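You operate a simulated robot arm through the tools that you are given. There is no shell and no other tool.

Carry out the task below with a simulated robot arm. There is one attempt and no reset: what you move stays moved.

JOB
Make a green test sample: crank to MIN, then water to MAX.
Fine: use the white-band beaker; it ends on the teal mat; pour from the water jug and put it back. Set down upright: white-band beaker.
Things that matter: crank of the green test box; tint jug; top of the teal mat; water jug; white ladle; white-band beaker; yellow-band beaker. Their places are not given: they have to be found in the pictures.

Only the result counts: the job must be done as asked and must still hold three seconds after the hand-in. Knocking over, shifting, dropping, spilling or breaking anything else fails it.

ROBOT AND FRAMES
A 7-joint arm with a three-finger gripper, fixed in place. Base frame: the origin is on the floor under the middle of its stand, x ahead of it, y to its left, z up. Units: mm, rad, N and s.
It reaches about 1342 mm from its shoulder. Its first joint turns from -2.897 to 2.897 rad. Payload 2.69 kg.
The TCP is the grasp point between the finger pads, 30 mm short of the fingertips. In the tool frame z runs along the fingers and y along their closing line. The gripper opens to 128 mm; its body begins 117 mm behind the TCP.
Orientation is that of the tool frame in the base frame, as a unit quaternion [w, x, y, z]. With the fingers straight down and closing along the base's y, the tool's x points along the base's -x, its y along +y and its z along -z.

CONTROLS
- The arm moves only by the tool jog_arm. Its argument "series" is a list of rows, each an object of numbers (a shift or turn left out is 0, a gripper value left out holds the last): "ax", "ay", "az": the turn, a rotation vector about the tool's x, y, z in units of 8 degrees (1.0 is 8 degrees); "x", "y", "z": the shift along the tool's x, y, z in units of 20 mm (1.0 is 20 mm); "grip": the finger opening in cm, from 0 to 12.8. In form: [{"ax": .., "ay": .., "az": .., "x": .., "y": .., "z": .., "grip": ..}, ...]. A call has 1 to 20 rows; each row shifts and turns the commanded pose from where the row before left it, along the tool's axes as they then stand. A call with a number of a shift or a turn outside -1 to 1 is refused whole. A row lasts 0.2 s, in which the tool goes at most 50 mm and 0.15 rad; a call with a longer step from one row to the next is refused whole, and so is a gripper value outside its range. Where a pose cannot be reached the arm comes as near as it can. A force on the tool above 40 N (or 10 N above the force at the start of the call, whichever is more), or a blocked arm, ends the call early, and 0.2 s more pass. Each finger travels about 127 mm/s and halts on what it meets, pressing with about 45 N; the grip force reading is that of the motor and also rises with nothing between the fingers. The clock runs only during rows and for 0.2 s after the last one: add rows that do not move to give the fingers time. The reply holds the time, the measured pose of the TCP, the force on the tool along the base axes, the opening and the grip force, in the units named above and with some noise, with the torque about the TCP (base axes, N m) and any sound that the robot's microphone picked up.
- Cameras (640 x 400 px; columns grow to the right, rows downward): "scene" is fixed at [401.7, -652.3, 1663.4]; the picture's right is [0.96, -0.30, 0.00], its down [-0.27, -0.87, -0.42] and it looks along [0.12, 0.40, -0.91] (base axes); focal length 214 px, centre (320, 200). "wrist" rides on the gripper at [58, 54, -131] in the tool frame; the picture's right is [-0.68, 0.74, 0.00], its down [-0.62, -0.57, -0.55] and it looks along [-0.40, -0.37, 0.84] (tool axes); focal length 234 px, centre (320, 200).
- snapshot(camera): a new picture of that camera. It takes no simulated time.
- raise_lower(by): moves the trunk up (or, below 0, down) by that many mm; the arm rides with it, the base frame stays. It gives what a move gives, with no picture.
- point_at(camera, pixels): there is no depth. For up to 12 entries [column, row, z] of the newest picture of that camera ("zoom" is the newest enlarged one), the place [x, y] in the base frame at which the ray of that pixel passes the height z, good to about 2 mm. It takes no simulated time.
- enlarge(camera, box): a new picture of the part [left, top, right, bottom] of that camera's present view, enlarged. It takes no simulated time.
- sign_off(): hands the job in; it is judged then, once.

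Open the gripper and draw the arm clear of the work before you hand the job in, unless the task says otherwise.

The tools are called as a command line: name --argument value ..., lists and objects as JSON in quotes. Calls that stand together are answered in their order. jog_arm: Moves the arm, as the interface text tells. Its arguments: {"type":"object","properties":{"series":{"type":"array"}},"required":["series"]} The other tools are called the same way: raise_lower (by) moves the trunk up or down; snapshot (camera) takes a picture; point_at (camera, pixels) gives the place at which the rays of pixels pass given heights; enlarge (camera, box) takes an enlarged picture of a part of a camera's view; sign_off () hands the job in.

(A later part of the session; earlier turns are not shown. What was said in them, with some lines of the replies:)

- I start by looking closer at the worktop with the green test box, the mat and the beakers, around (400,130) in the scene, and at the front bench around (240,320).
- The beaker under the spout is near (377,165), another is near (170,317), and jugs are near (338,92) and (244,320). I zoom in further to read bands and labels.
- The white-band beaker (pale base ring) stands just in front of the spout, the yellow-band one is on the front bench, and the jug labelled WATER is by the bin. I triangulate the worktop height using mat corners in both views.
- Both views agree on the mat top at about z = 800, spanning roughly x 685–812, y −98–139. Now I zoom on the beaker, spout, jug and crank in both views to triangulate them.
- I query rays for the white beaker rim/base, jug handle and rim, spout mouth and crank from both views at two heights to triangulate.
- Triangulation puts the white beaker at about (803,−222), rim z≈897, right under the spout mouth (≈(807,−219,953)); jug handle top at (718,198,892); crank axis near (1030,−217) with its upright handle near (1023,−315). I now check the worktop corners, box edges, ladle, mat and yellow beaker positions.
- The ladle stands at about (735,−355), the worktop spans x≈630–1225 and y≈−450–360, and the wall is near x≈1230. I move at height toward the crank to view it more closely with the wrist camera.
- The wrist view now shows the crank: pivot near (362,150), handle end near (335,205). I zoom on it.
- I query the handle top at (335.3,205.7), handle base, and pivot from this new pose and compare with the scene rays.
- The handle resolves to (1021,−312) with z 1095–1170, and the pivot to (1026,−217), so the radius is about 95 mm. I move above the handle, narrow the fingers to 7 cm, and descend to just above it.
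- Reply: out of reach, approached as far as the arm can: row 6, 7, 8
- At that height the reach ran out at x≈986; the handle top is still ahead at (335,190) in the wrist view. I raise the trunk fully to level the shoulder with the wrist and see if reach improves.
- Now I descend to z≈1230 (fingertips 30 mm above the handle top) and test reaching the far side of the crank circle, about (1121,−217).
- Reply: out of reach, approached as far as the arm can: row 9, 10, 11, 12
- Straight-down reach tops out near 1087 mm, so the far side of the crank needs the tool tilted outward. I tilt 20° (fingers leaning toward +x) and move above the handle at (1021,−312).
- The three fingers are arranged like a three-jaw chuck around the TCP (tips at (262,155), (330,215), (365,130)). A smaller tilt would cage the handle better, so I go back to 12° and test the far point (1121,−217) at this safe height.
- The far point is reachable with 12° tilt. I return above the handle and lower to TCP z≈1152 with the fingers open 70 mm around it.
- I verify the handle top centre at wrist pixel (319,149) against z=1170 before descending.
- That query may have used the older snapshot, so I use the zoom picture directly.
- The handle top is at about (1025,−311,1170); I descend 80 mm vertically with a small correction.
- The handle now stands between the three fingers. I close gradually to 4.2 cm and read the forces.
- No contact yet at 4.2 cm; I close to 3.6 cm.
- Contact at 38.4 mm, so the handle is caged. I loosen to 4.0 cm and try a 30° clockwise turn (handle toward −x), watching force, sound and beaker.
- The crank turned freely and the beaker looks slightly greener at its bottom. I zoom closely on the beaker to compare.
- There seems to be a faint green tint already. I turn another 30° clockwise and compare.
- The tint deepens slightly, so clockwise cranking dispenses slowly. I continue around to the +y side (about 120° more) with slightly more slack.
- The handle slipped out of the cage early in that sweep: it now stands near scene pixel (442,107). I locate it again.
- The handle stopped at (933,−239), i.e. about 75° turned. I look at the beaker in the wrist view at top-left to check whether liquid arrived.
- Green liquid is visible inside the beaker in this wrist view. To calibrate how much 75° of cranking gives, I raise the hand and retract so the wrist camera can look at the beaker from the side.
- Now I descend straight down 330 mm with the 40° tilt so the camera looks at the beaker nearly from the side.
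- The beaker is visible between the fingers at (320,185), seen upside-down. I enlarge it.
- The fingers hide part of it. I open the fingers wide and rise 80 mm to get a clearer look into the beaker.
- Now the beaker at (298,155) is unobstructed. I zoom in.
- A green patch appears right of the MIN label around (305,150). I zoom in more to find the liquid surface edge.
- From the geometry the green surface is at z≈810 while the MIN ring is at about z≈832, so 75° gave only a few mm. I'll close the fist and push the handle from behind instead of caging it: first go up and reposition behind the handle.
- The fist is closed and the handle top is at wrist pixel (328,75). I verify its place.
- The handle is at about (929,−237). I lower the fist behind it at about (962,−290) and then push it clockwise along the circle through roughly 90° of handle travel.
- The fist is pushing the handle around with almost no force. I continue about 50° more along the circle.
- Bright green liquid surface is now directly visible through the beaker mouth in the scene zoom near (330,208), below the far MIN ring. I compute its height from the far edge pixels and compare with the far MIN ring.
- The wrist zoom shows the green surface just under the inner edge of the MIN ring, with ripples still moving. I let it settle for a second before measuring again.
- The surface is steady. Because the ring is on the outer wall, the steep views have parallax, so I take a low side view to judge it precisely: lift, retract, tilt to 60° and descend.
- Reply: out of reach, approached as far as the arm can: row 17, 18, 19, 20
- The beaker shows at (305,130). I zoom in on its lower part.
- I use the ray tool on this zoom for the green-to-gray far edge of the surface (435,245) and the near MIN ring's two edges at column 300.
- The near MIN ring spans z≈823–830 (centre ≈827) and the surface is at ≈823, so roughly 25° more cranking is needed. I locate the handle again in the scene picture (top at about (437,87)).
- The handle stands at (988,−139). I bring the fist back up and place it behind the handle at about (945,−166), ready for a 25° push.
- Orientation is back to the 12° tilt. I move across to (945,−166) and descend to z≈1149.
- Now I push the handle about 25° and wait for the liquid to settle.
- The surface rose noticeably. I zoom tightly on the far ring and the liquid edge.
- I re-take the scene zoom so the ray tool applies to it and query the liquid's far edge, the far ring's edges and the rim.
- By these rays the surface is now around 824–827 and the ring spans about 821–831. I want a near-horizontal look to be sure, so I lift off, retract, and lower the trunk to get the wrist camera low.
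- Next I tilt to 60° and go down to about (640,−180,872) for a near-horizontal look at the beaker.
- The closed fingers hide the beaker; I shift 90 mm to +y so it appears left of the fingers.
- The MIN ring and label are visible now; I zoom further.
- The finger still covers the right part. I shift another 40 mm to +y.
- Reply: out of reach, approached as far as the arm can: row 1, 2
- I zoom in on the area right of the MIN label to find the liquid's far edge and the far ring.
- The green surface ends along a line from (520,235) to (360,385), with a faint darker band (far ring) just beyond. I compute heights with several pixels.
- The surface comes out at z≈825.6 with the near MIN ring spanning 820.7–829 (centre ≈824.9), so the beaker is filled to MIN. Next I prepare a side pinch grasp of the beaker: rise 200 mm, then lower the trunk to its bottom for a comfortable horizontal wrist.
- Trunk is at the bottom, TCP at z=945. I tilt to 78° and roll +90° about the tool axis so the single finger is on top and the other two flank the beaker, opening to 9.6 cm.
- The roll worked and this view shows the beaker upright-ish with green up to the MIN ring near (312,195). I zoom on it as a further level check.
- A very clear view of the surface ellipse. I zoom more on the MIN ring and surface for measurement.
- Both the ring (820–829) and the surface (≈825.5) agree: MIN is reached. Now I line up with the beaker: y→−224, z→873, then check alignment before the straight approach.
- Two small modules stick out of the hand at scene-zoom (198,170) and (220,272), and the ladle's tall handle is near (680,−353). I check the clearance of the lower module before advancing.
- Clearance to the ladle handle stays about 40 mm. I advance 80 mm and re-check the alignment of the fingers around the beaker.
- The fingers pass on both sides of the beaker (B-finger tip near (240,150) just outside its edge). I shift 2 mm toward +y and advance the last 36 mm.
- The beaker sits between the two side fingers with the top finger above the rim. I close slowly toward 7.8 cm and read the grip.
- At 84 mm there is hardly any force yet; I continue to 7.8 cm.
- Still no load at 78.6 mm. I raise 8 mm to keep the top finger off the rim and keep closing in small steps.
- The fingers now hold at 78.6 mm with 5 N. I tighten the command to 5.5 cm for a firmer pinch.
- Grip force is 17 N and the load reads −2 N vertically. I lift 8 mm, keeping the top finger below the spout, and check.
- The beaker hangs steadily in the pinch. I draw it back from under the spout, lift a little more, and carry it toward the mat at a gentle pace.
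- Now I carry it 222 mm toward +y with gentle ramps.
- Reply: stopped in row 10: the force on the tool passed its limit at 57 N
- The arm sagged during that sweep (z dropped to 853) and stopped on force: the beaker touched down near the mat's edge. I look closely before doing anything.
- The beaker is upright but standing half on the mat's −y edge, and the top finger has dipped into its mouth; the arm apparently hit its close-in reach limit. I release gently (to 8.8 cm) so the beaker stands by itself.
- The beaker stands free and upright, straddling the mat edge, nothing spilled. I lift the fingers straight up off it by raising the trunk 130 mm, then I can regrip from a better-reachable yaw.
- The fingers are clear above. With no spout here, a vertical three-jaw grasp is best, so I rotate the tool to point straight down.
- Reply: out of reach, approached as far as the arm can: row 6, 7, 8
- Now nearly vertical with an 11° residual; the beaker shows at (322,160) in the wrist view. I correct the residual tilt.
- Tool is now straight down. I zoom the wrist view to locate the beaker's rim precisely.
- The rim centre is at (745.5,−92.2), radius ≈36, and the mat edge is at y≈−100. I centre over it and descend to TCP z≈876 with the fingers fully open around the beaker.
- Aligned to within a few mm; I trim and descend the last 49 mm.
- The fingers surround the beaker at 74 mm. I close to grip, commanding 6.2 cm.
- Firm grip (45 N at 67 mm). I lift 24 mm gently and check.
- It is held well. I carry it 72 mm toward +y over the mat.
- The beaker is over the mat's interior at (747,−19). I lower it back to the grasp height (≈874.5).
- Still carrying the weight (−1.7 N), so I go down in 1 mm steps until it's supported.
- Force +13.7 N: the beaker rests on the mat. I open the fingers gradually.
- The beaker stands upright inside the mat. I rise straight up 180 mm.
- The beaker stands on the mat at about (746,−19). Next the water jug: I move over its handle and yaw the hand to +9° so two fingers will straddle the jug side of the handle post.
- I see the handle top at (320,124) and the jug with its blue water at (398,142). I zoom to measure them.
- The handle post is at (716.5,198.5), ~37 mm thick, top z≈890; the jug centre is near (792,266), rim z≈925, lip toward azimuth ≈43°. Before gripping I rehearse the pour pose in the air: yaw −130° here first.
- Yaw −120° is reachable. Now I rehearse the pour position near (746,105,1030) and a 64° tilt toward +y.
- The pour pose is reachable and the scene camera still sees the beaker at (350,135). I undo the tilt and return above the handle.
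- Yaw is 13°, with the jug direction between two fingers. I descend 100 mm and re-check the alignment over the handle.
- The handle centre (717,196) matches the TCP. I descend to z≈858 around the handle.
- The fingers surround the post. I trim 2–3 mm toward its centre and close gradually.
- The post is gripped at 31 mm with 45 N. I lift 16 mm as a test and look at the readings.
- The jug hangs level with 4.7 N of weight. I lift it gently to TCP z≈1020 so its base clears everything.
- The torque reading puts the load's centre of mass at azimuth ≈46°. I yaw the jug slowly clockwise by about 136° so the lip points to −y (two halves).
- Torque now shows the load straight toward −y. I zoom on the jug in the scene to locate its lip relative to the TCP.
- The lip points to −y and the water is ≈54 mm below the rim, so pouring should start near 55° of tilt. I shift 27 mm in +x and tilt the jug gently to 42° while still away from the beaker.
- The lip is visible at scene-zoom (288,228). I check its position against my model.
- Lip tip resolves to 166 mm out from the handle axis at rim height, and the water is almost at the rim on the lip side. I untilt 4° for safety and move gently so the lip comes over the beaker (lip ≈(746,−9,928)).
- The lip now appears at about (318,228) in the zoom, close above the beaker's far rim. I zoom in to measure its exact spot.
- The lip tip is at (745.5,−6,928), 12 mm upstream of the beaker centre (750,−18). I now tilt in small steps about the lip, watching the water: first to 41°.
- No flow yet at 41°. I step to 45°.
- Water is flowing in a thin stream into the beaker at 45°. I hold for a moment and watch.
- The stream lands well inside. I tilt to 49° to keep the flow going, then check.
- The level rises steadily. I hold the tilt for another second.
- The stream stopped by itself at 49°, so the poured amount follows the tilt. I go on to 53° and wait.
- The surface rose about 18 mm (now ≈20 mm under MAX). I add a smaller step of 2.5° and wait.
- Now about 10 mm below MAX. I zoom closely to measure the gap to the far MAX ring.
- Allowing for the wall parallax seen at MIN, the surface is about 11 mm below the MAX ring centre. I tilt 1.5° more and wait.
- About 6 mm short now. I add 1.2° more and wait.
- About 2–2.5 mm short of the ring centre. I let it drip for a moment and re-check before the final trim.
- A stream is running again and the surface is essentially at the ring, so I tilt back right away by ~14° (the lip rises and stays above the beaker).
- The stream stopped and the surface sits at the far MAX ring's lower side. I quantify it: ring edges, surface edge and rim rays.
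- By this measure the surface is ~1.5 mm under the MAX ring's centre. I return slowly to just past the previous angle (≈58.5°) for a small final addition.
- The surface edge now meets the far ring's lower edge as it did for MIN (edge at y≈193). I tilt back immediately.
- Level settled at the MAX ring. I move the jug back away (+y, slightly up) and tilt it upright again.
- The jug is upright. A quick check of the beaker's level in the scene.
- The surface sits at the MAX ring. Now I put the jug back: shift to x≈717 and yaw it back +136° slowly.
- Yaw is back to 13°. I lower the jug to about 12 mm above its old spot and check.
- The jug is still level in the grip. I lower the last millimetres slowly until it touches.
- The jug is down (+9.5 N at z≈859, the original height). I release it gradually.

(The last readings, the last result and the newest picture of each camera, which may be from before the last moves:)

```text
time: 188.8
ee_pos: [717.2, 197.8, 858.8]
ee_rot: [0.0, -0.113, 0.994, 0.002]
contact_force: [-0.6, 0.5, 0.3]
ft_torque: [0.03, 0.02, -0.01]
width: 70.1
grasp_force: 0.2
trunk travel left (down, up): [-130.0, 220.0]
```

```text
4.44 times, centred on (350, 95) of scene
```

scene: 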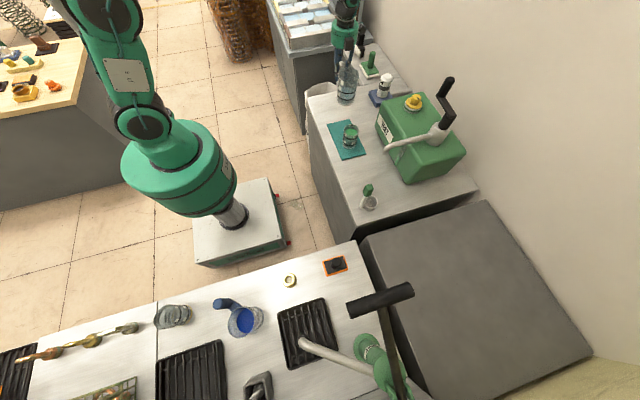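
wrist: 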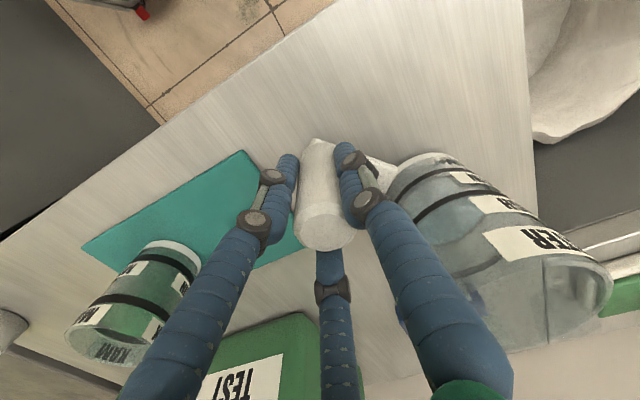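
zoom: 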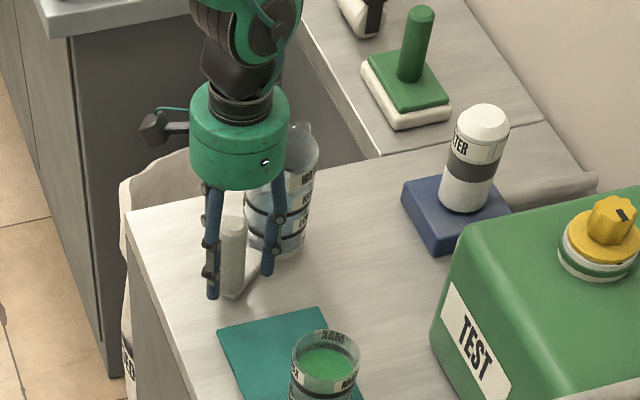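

The jug stands free in its place. I rise straight up 190 mm.

jog_arm --series '[{"z": -0.5}, {"z": -1}, {"z": -1}, {"z": -1}, {"z": -1}, {"z": -1}, {"z": -1}, {"z": -1}, {"z": -1}, {"z": -1}]'

snapshot --camera "wrist"

enlarge --camera "scene" --box '[300, 50, 400, 160]'

```text
time: 191.0
ee_pos: [718.3, 196.7, 1048.4]
ee_rot: [-0.001, -0.113, 0.994, 0.002]
contact_force: [0.1, 0.1, -0.3]
ft_torque: [-0.03, 0.02, 0.01]
width: 70.4
grasp_force: 0.0
trunk travel left (down, up): [-130.0, 220.0]
```

```text
taken
```

wrist: 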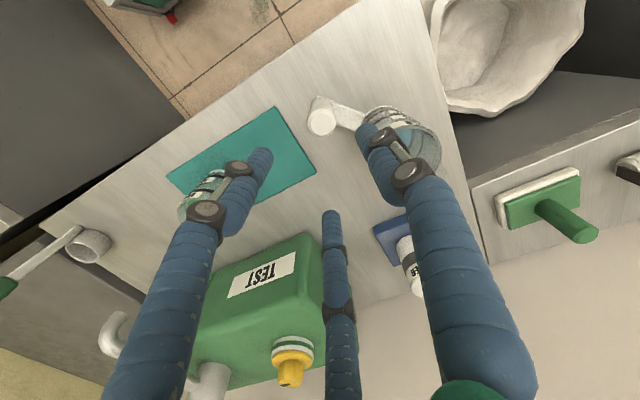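

```text
3.64 times, centred on (350, 105) of scene
```

zoom: 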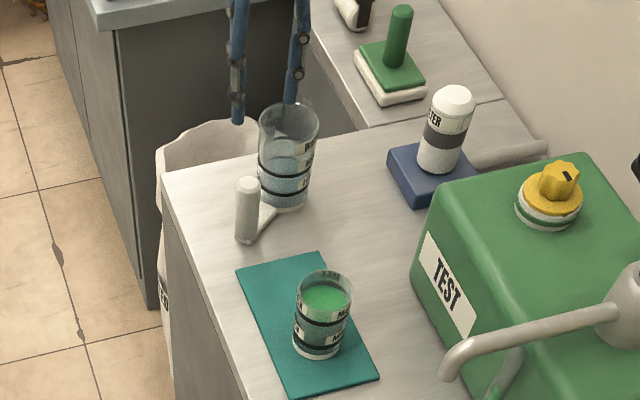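

The jug is back in place. For a final level check I take a lower wrist view of the beaker: I yaw to 60° and move toward (610,−120) at safe height.

jog_arm --series '[{"az": -0.84, "grip": 12.8}, {"az": -0.84}, {"az": -0.84}, {"az": -0.84}, {"az": -0.84}, {"az": -0.84}, {"az": -0.84}]'

jog_arm --series '[{"x": 0.9125, "y": -0.18}, {"x": 0.9125, "y": -0.18}, {"x": 0.9125, "y": -0.18}, {"x": 0.9125, "y": -0.18}, {"x": 0.9125, "y": -0.18}, {"x": 0.9125, "y": -0.18}, {"x": 0.9125, "y": -0.18}, {"x": 0.9125, "y": -0.18}, {"x": 0.9125, "y": -0.18}, {"x": 0.9125, "y": -0.18}, {"x": 0.9125, "y": -0.18}, {"x": 0.9125, "y": -0.18}, {"x": 0.9125, "y": -0.18}, {"x": 0.9125, "y": -0.18}, {"x": 0.9125, "y": -0.18}, {"x": 0.9125, "y": -0.18}, {"x": 0.9125, "y": -0.18}, {"x": 0.9125, "y": -0.18}]'

jog_arm --series '[{"ay": -0.9}, {"ay": -0.9}, {"ay": -0.9}, {"ay": -0.9}, {"ay": -0.9}, {"ay": -0.5}, {}]'

snapshot --camera "wrist"

```text
time: 192.6
ee_pos: [716.5, 196.5, 1048.7]
ee_rot: [0.001, -0.501, 0.866, 0.002]
contact_force: [0.3, 0.1, 0.2]
ft_torque: [0.0, -0.01, -0.01]
width: 128.1
grasp_force: 0.0
trunk travel left (down, up): [-130.0, 220.0]
```

```text
time: 196.4
ee_pos: [610.2, -119.5, 1046.2]
ee_rot: [0.001, -0.502, 0.865, 0.002]
contact_force: [-0.7, 0.0, -0.8]
ft_torque: [-0.03, 0.02, 0.0]
width: 128.0
grasp_force: 0.0
trunk travel left (down, up): [-130.0, 220.0]
```

```text
time: 198.0
ee_pos: [610.8, -120.0, 1047.6]
ee_rot: [0.297, -0.47, 0.813, 0.174]
contact_force: [-0.1, 0.4, 0.0]
ft_torque: [0.0, -0.01, 0.02]
width: 128.0
grasp_force: 0.0
trunk travel left (down, up): [-130.0, 220.0]
```

```text
taken
```

wrist: 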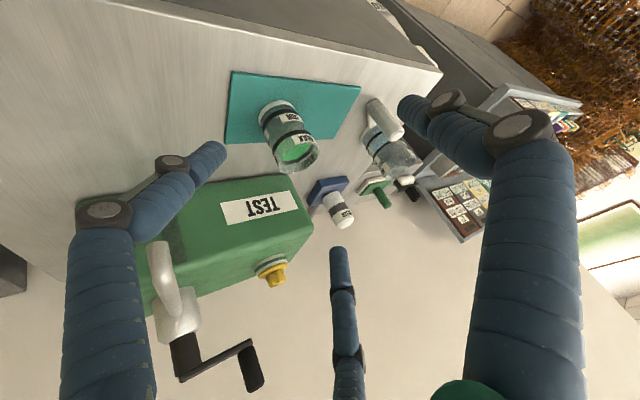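

Beaker clearly visible at (290,135). I zoom on it for the level.

enlarge --camera "wrist" --box '[250, 90, 330, 180]'

enlarge --camera "wrist" --box '[262, 120, 322, 176]'

```text
4.44 times, centred on (290, 135) of wrist
```

zoom: 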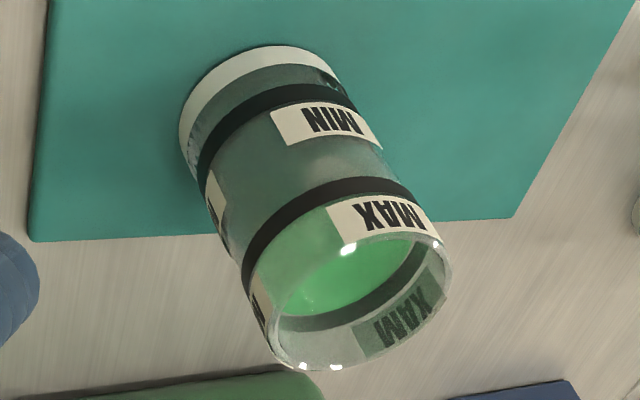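

```text
7.14 times, centred on (292, 148) of wrist
```

zoom: 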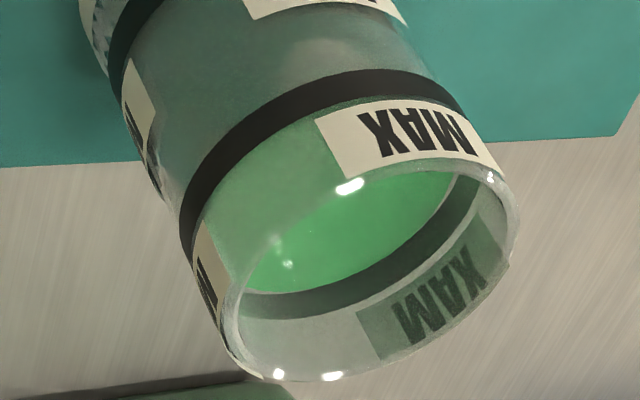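

point_at --camera "zoom" --pixels '[[320, 82, 865], [320, 82, 875], [320, 82, 885], [320, 113, 865], [320, 113, 875], [320, 113, 885], [350, 278, 860], [350, 278, 870], [350, 278, 880], [350, 308, 865], [350, 308, 875], [350, 308, 885]]'

point_at --camera "zoom" --pixels '[[222, 320, 900], [518, 215, 900], [400, 165, 900], [330, 378, 900], [250, 240, 900], [500, 280, 900]]'

```text
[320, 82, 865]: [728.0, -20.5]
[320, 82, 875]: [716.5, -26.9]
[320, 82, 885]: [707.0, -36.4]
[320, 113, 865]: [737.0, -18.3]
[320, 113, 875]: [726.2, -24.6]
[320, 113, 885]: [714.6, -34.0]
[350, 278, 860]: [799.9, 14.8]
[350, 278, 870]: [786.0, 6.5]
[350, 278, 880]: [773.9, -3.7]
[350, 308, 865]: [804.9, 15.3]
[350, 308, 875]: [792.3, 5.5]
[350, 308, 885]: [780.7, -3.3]
```

```text
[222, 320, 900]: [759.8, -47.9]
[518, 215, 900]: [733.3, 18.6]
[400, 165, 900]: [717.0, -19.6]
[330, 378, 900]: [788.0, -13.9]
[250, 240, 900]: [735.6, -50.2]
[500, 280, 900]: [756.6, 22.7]
```

This view suggests the surface may be ~2 mm below the MAX ring centre. I zoom further to read the edges more accurately.

enlarge --camera "wrist" --box '[272, 128, 316, 168]'

```text
10.00 times, centred on (294, 148) of wrist
```

zoom: 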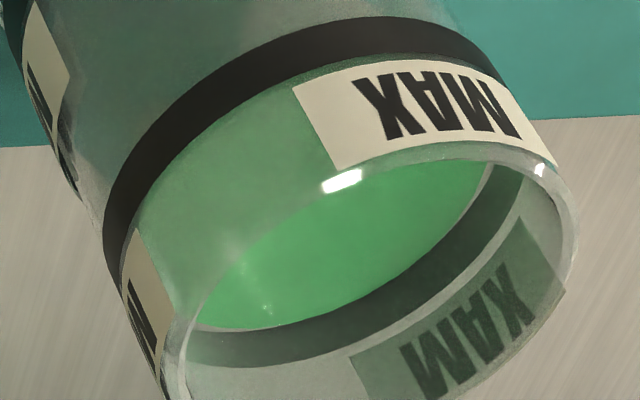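

To settle the level precisely, I take a lower-elevation view (tilt 60°, camera only ~75 mm above the surface).

jog_arm --series '[{"ay": -0.9}, {"ay": -0.9}, {"ay": -0.7}, {"x": 0.747, "y": 0.103, "z": 0.54}, {"x": 0.747, "y": 0.103, "z": 0.54}, {"x": 0.747, "y": 0.103, "z": 0.54}, {"x": 0.747, "y": 0.103, "z": 0.54}, {"x": 0.747, "y": 0.103, "z": 0.54}, {"x": 0.747, "y": 0.103, "z": 0.54}, {}]'

snapshot --camera "wrist"

```text
time: 200.2
ee_pos: [605.4, -102.9, 937.0]
ee_rot: [0.433, -0.433, 0.749, 0.253]
contact_force: [0.4, 0.1, -0.4]
ft_torque: [0.01, 0.0, 0.02]
width: 128.1
grasp_force: 0.1
trunk travel left (down, up): [-130.0, 220.0]
```

```text
taken
```

wrist: 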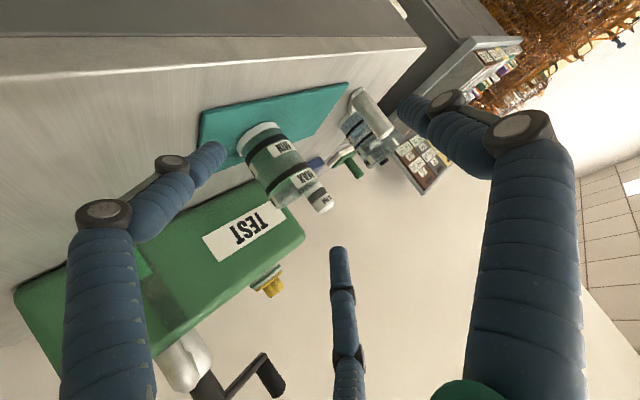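

enlarge --camera "wrist" --box '[240, 115, 330, 215]'

enlarge --camera "wrist" --box '[262, 160, 322, 212]'

```text
4.00 times, centred on (285, 165) of wrist
```

zoom: 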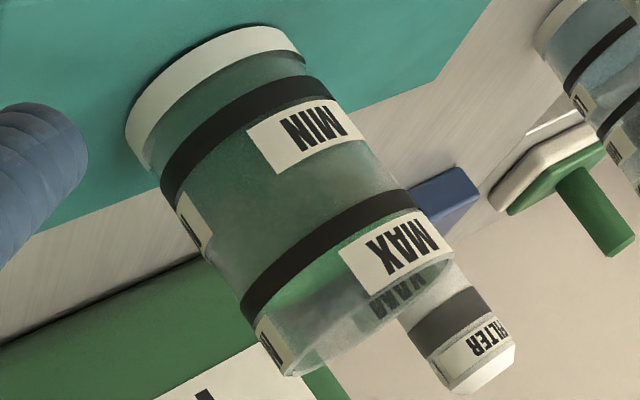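

```text
7.69 times, centred on (292, 186) of wrist
```

zoom: 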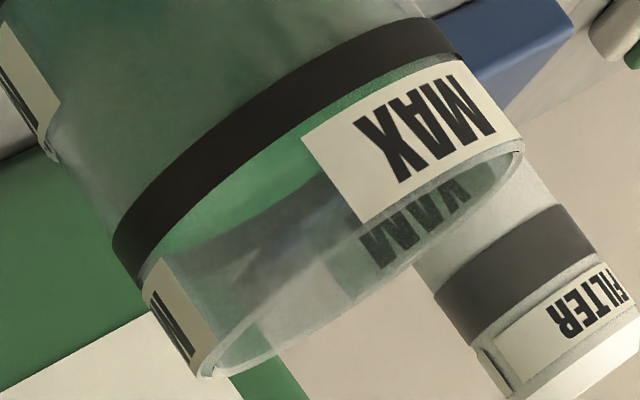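

The low view clearly shows the surface's far edge (e.g. (260,214), (300,188)) against the near MAX ring. I compute heights.

point_at --camera "zoom" --pixels '[[250, 97, 870], [250, 97, 880], [250, 147, 870], [250, 147, 880], [250, 147, 890], [260, 214, 870], [260, 214, 880], [260, 214, 890], [300, 188, 870], [300, 188, 880], [300, 188, 890], [220, 232, 880]]'

enlarge --camera "wrist" --box '[272, 166, 312, 198]'

```text
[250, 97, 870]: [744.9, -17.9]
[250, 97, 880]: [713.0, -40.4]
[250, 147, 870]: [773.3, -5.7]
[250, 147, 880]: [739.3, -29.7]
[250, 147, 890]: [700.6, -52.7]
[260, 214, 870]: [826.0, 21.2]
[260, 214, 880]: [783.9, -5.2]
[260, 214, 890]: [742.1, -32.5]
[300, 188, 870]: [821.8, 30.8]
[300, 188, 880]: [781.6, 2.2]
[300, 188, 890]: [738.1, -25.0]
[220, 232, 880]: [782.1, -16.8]
```

```text
12.50 times, centred on (292, 182) of wrist
```

zoom: 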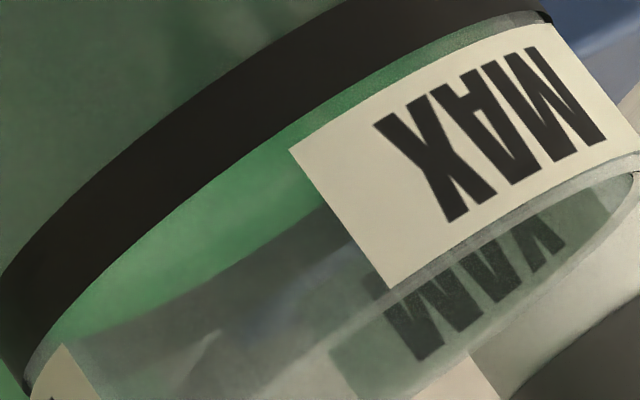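

In this low view the surface is at z≈880.5 and the MAX ring spans 877.9–884.3 (centre ≈881.1): the level is at MAX within about a millimetre. I now retract upward with the gripper open.

jog_arm --series '[{"x": -0.81, "z": -0.47}, {"x": -0.81, "z": -0.47}, {"x": -0.81, "z": -0.47}, {"x": -0.81, "z": -0.47}, {"x": -0.81, "z": -0.47}, {"x": -0.81, "z": -0.47}, {"x": -0.81, "z": -0.47}, {"x": -0.81, "z": -0.47}, {"ay": 0.9375}, {"ay": 0.9375}, {"ay": 0.9375}, {"ay": 0.9375}, {"ay": 0.9375}, {"ay": 0.9375}, {"ay": 0.9375}, {"ay": 0.9375}]'

jog_arm --series '[{"z": -1}, {"z": -1}, {"z": -1}, {"z": -1}, {"z": -1}, {"z": -1}, {"z": -1}, {"z": -1}, {}]'

snapshot --camera "scene"

enlarge --camera "scene" --box '[300, 70, 500, 220]'

enlarge --camera "scene" --box '[310, 65, 380, 120]'

enlarge --camera "scene" --box '[100, 230, 440, 400]'

```text
time: 203.6
ee_pos: [603.4, -103.6, 1086.5]
ee_rot: [0.0, -0.501, 0.866, 0.002]
contact_force: [-0.1, 0.2, -0.6]
ft_torque: [0.01, 0.0, -0.02]
width: 127.7
grasp_force: 0.2
trunk travel left (down, up): [-130.0, 220.0]
```

```text
time: 205.6
ee_pos: [605.9, -103.8, 1248.4]
ee_rot: [0.001, -0.5, 0.866, 0.002]
contact_force: [0.0, 0.1, 0.7]
ft_torque: [0.0, -0.02, 0.02]
width: 128.1
grasp_force: 0.1
trunk travel left (down, up): [-130.0, 220.0]
```

```text
taken
```

scene: 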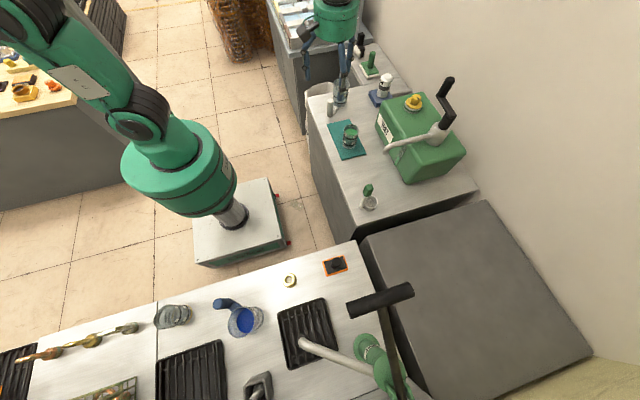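

```text
2.67 times, centred on (400, 145) of scene
```

zoom: 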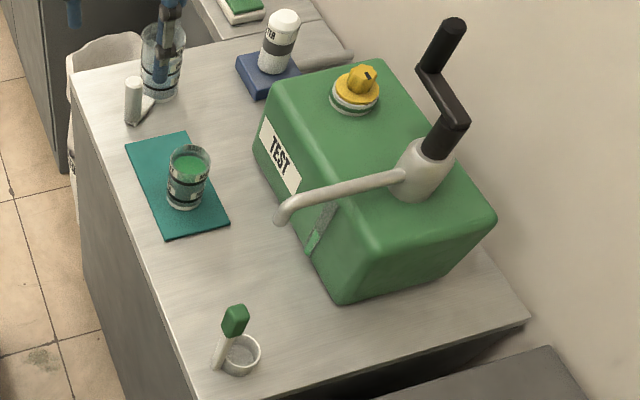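

```text
7.27 times, centred on (345, 92) of scene
```

zoom: 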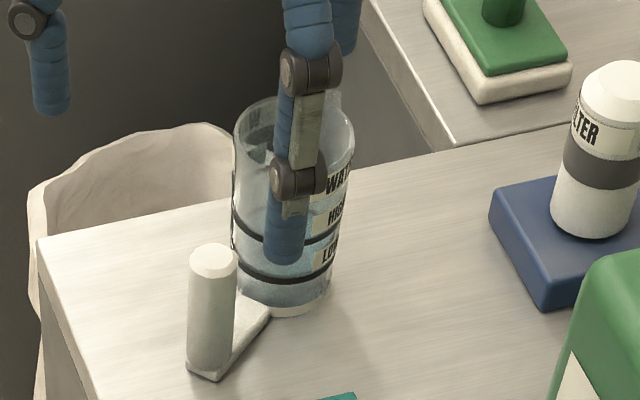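

```text
1.88 times, centred on (270, 315) of scene
```

zoom: 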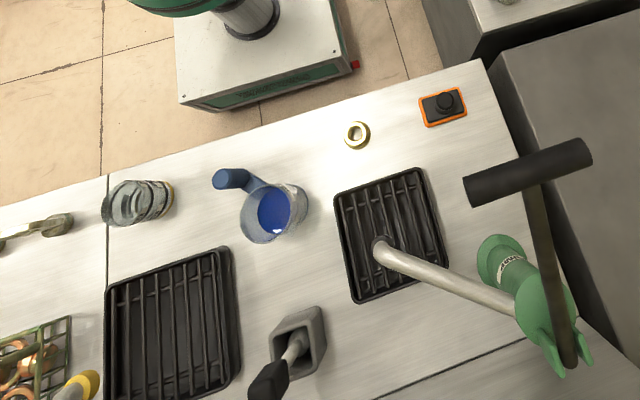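

Everything else is where it was: ladle, yellow beaker, tint jug, mat; the jug stands in its spot. I take one last close look at the beaker and the worktop around it for drips.

enlarge --camera "scene" --box '[322, 105, 382, 165]'

enlarge --camera "scene" --box '[342, 116, 358, 150]'

```text
6.67 times, centred on (352, 135) of scene
```

zoom: 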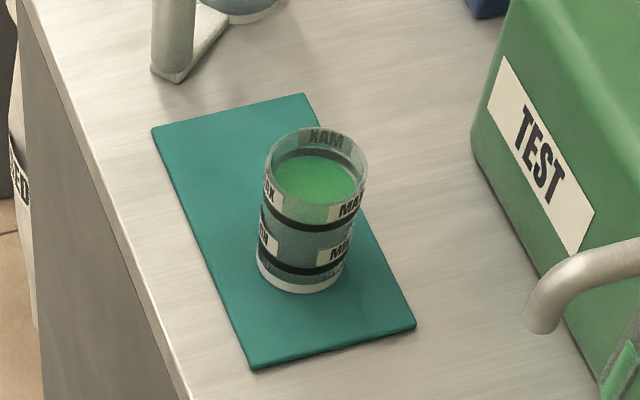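

```text
11.76 times, centred on (350, 133) of scene
```

zoom: 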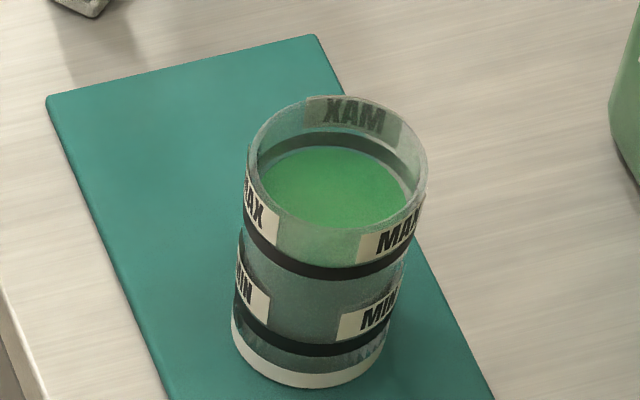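

The white-band beaker stands upright on the teal mat, filled to MAX with green sample. I see no drips, the water jug is back, and the open hand is clear, so I hand the job in.

sign_off

```text
The job is handed in.
```

I made the green test sample and handed it in. The white-band beaker stands upright on the teal mat, filled from the crank to MIN and then with water to MAX.

- **Levels:** by my camera measurements, the test liquid ended about 1 mm from the centre of the MIN ring and the water about 1 mm from the centre of the MAX ring. These readings are good to roughly 1–2 mm.
- **Carrying the beaker:** on the way to the mat, the arm sagged and the beaker touched down half on the mat's edge. It stayed upright and I saw no spill, so I gripped it again from above and set it fully on the mat.
- **Water jug:** it is back in its place. Its handle stands where it was before, but the jug body is turned about 4°, so its centre is roughly 8 mm off its original position.
- **Everything else:** the ladle, yellow-band beaker, tint jug and mat look unmoved in the last pictures, and I saw no drips. The crank was left in its turned position.

The gripper is open and the arm is raised clear of the bench.
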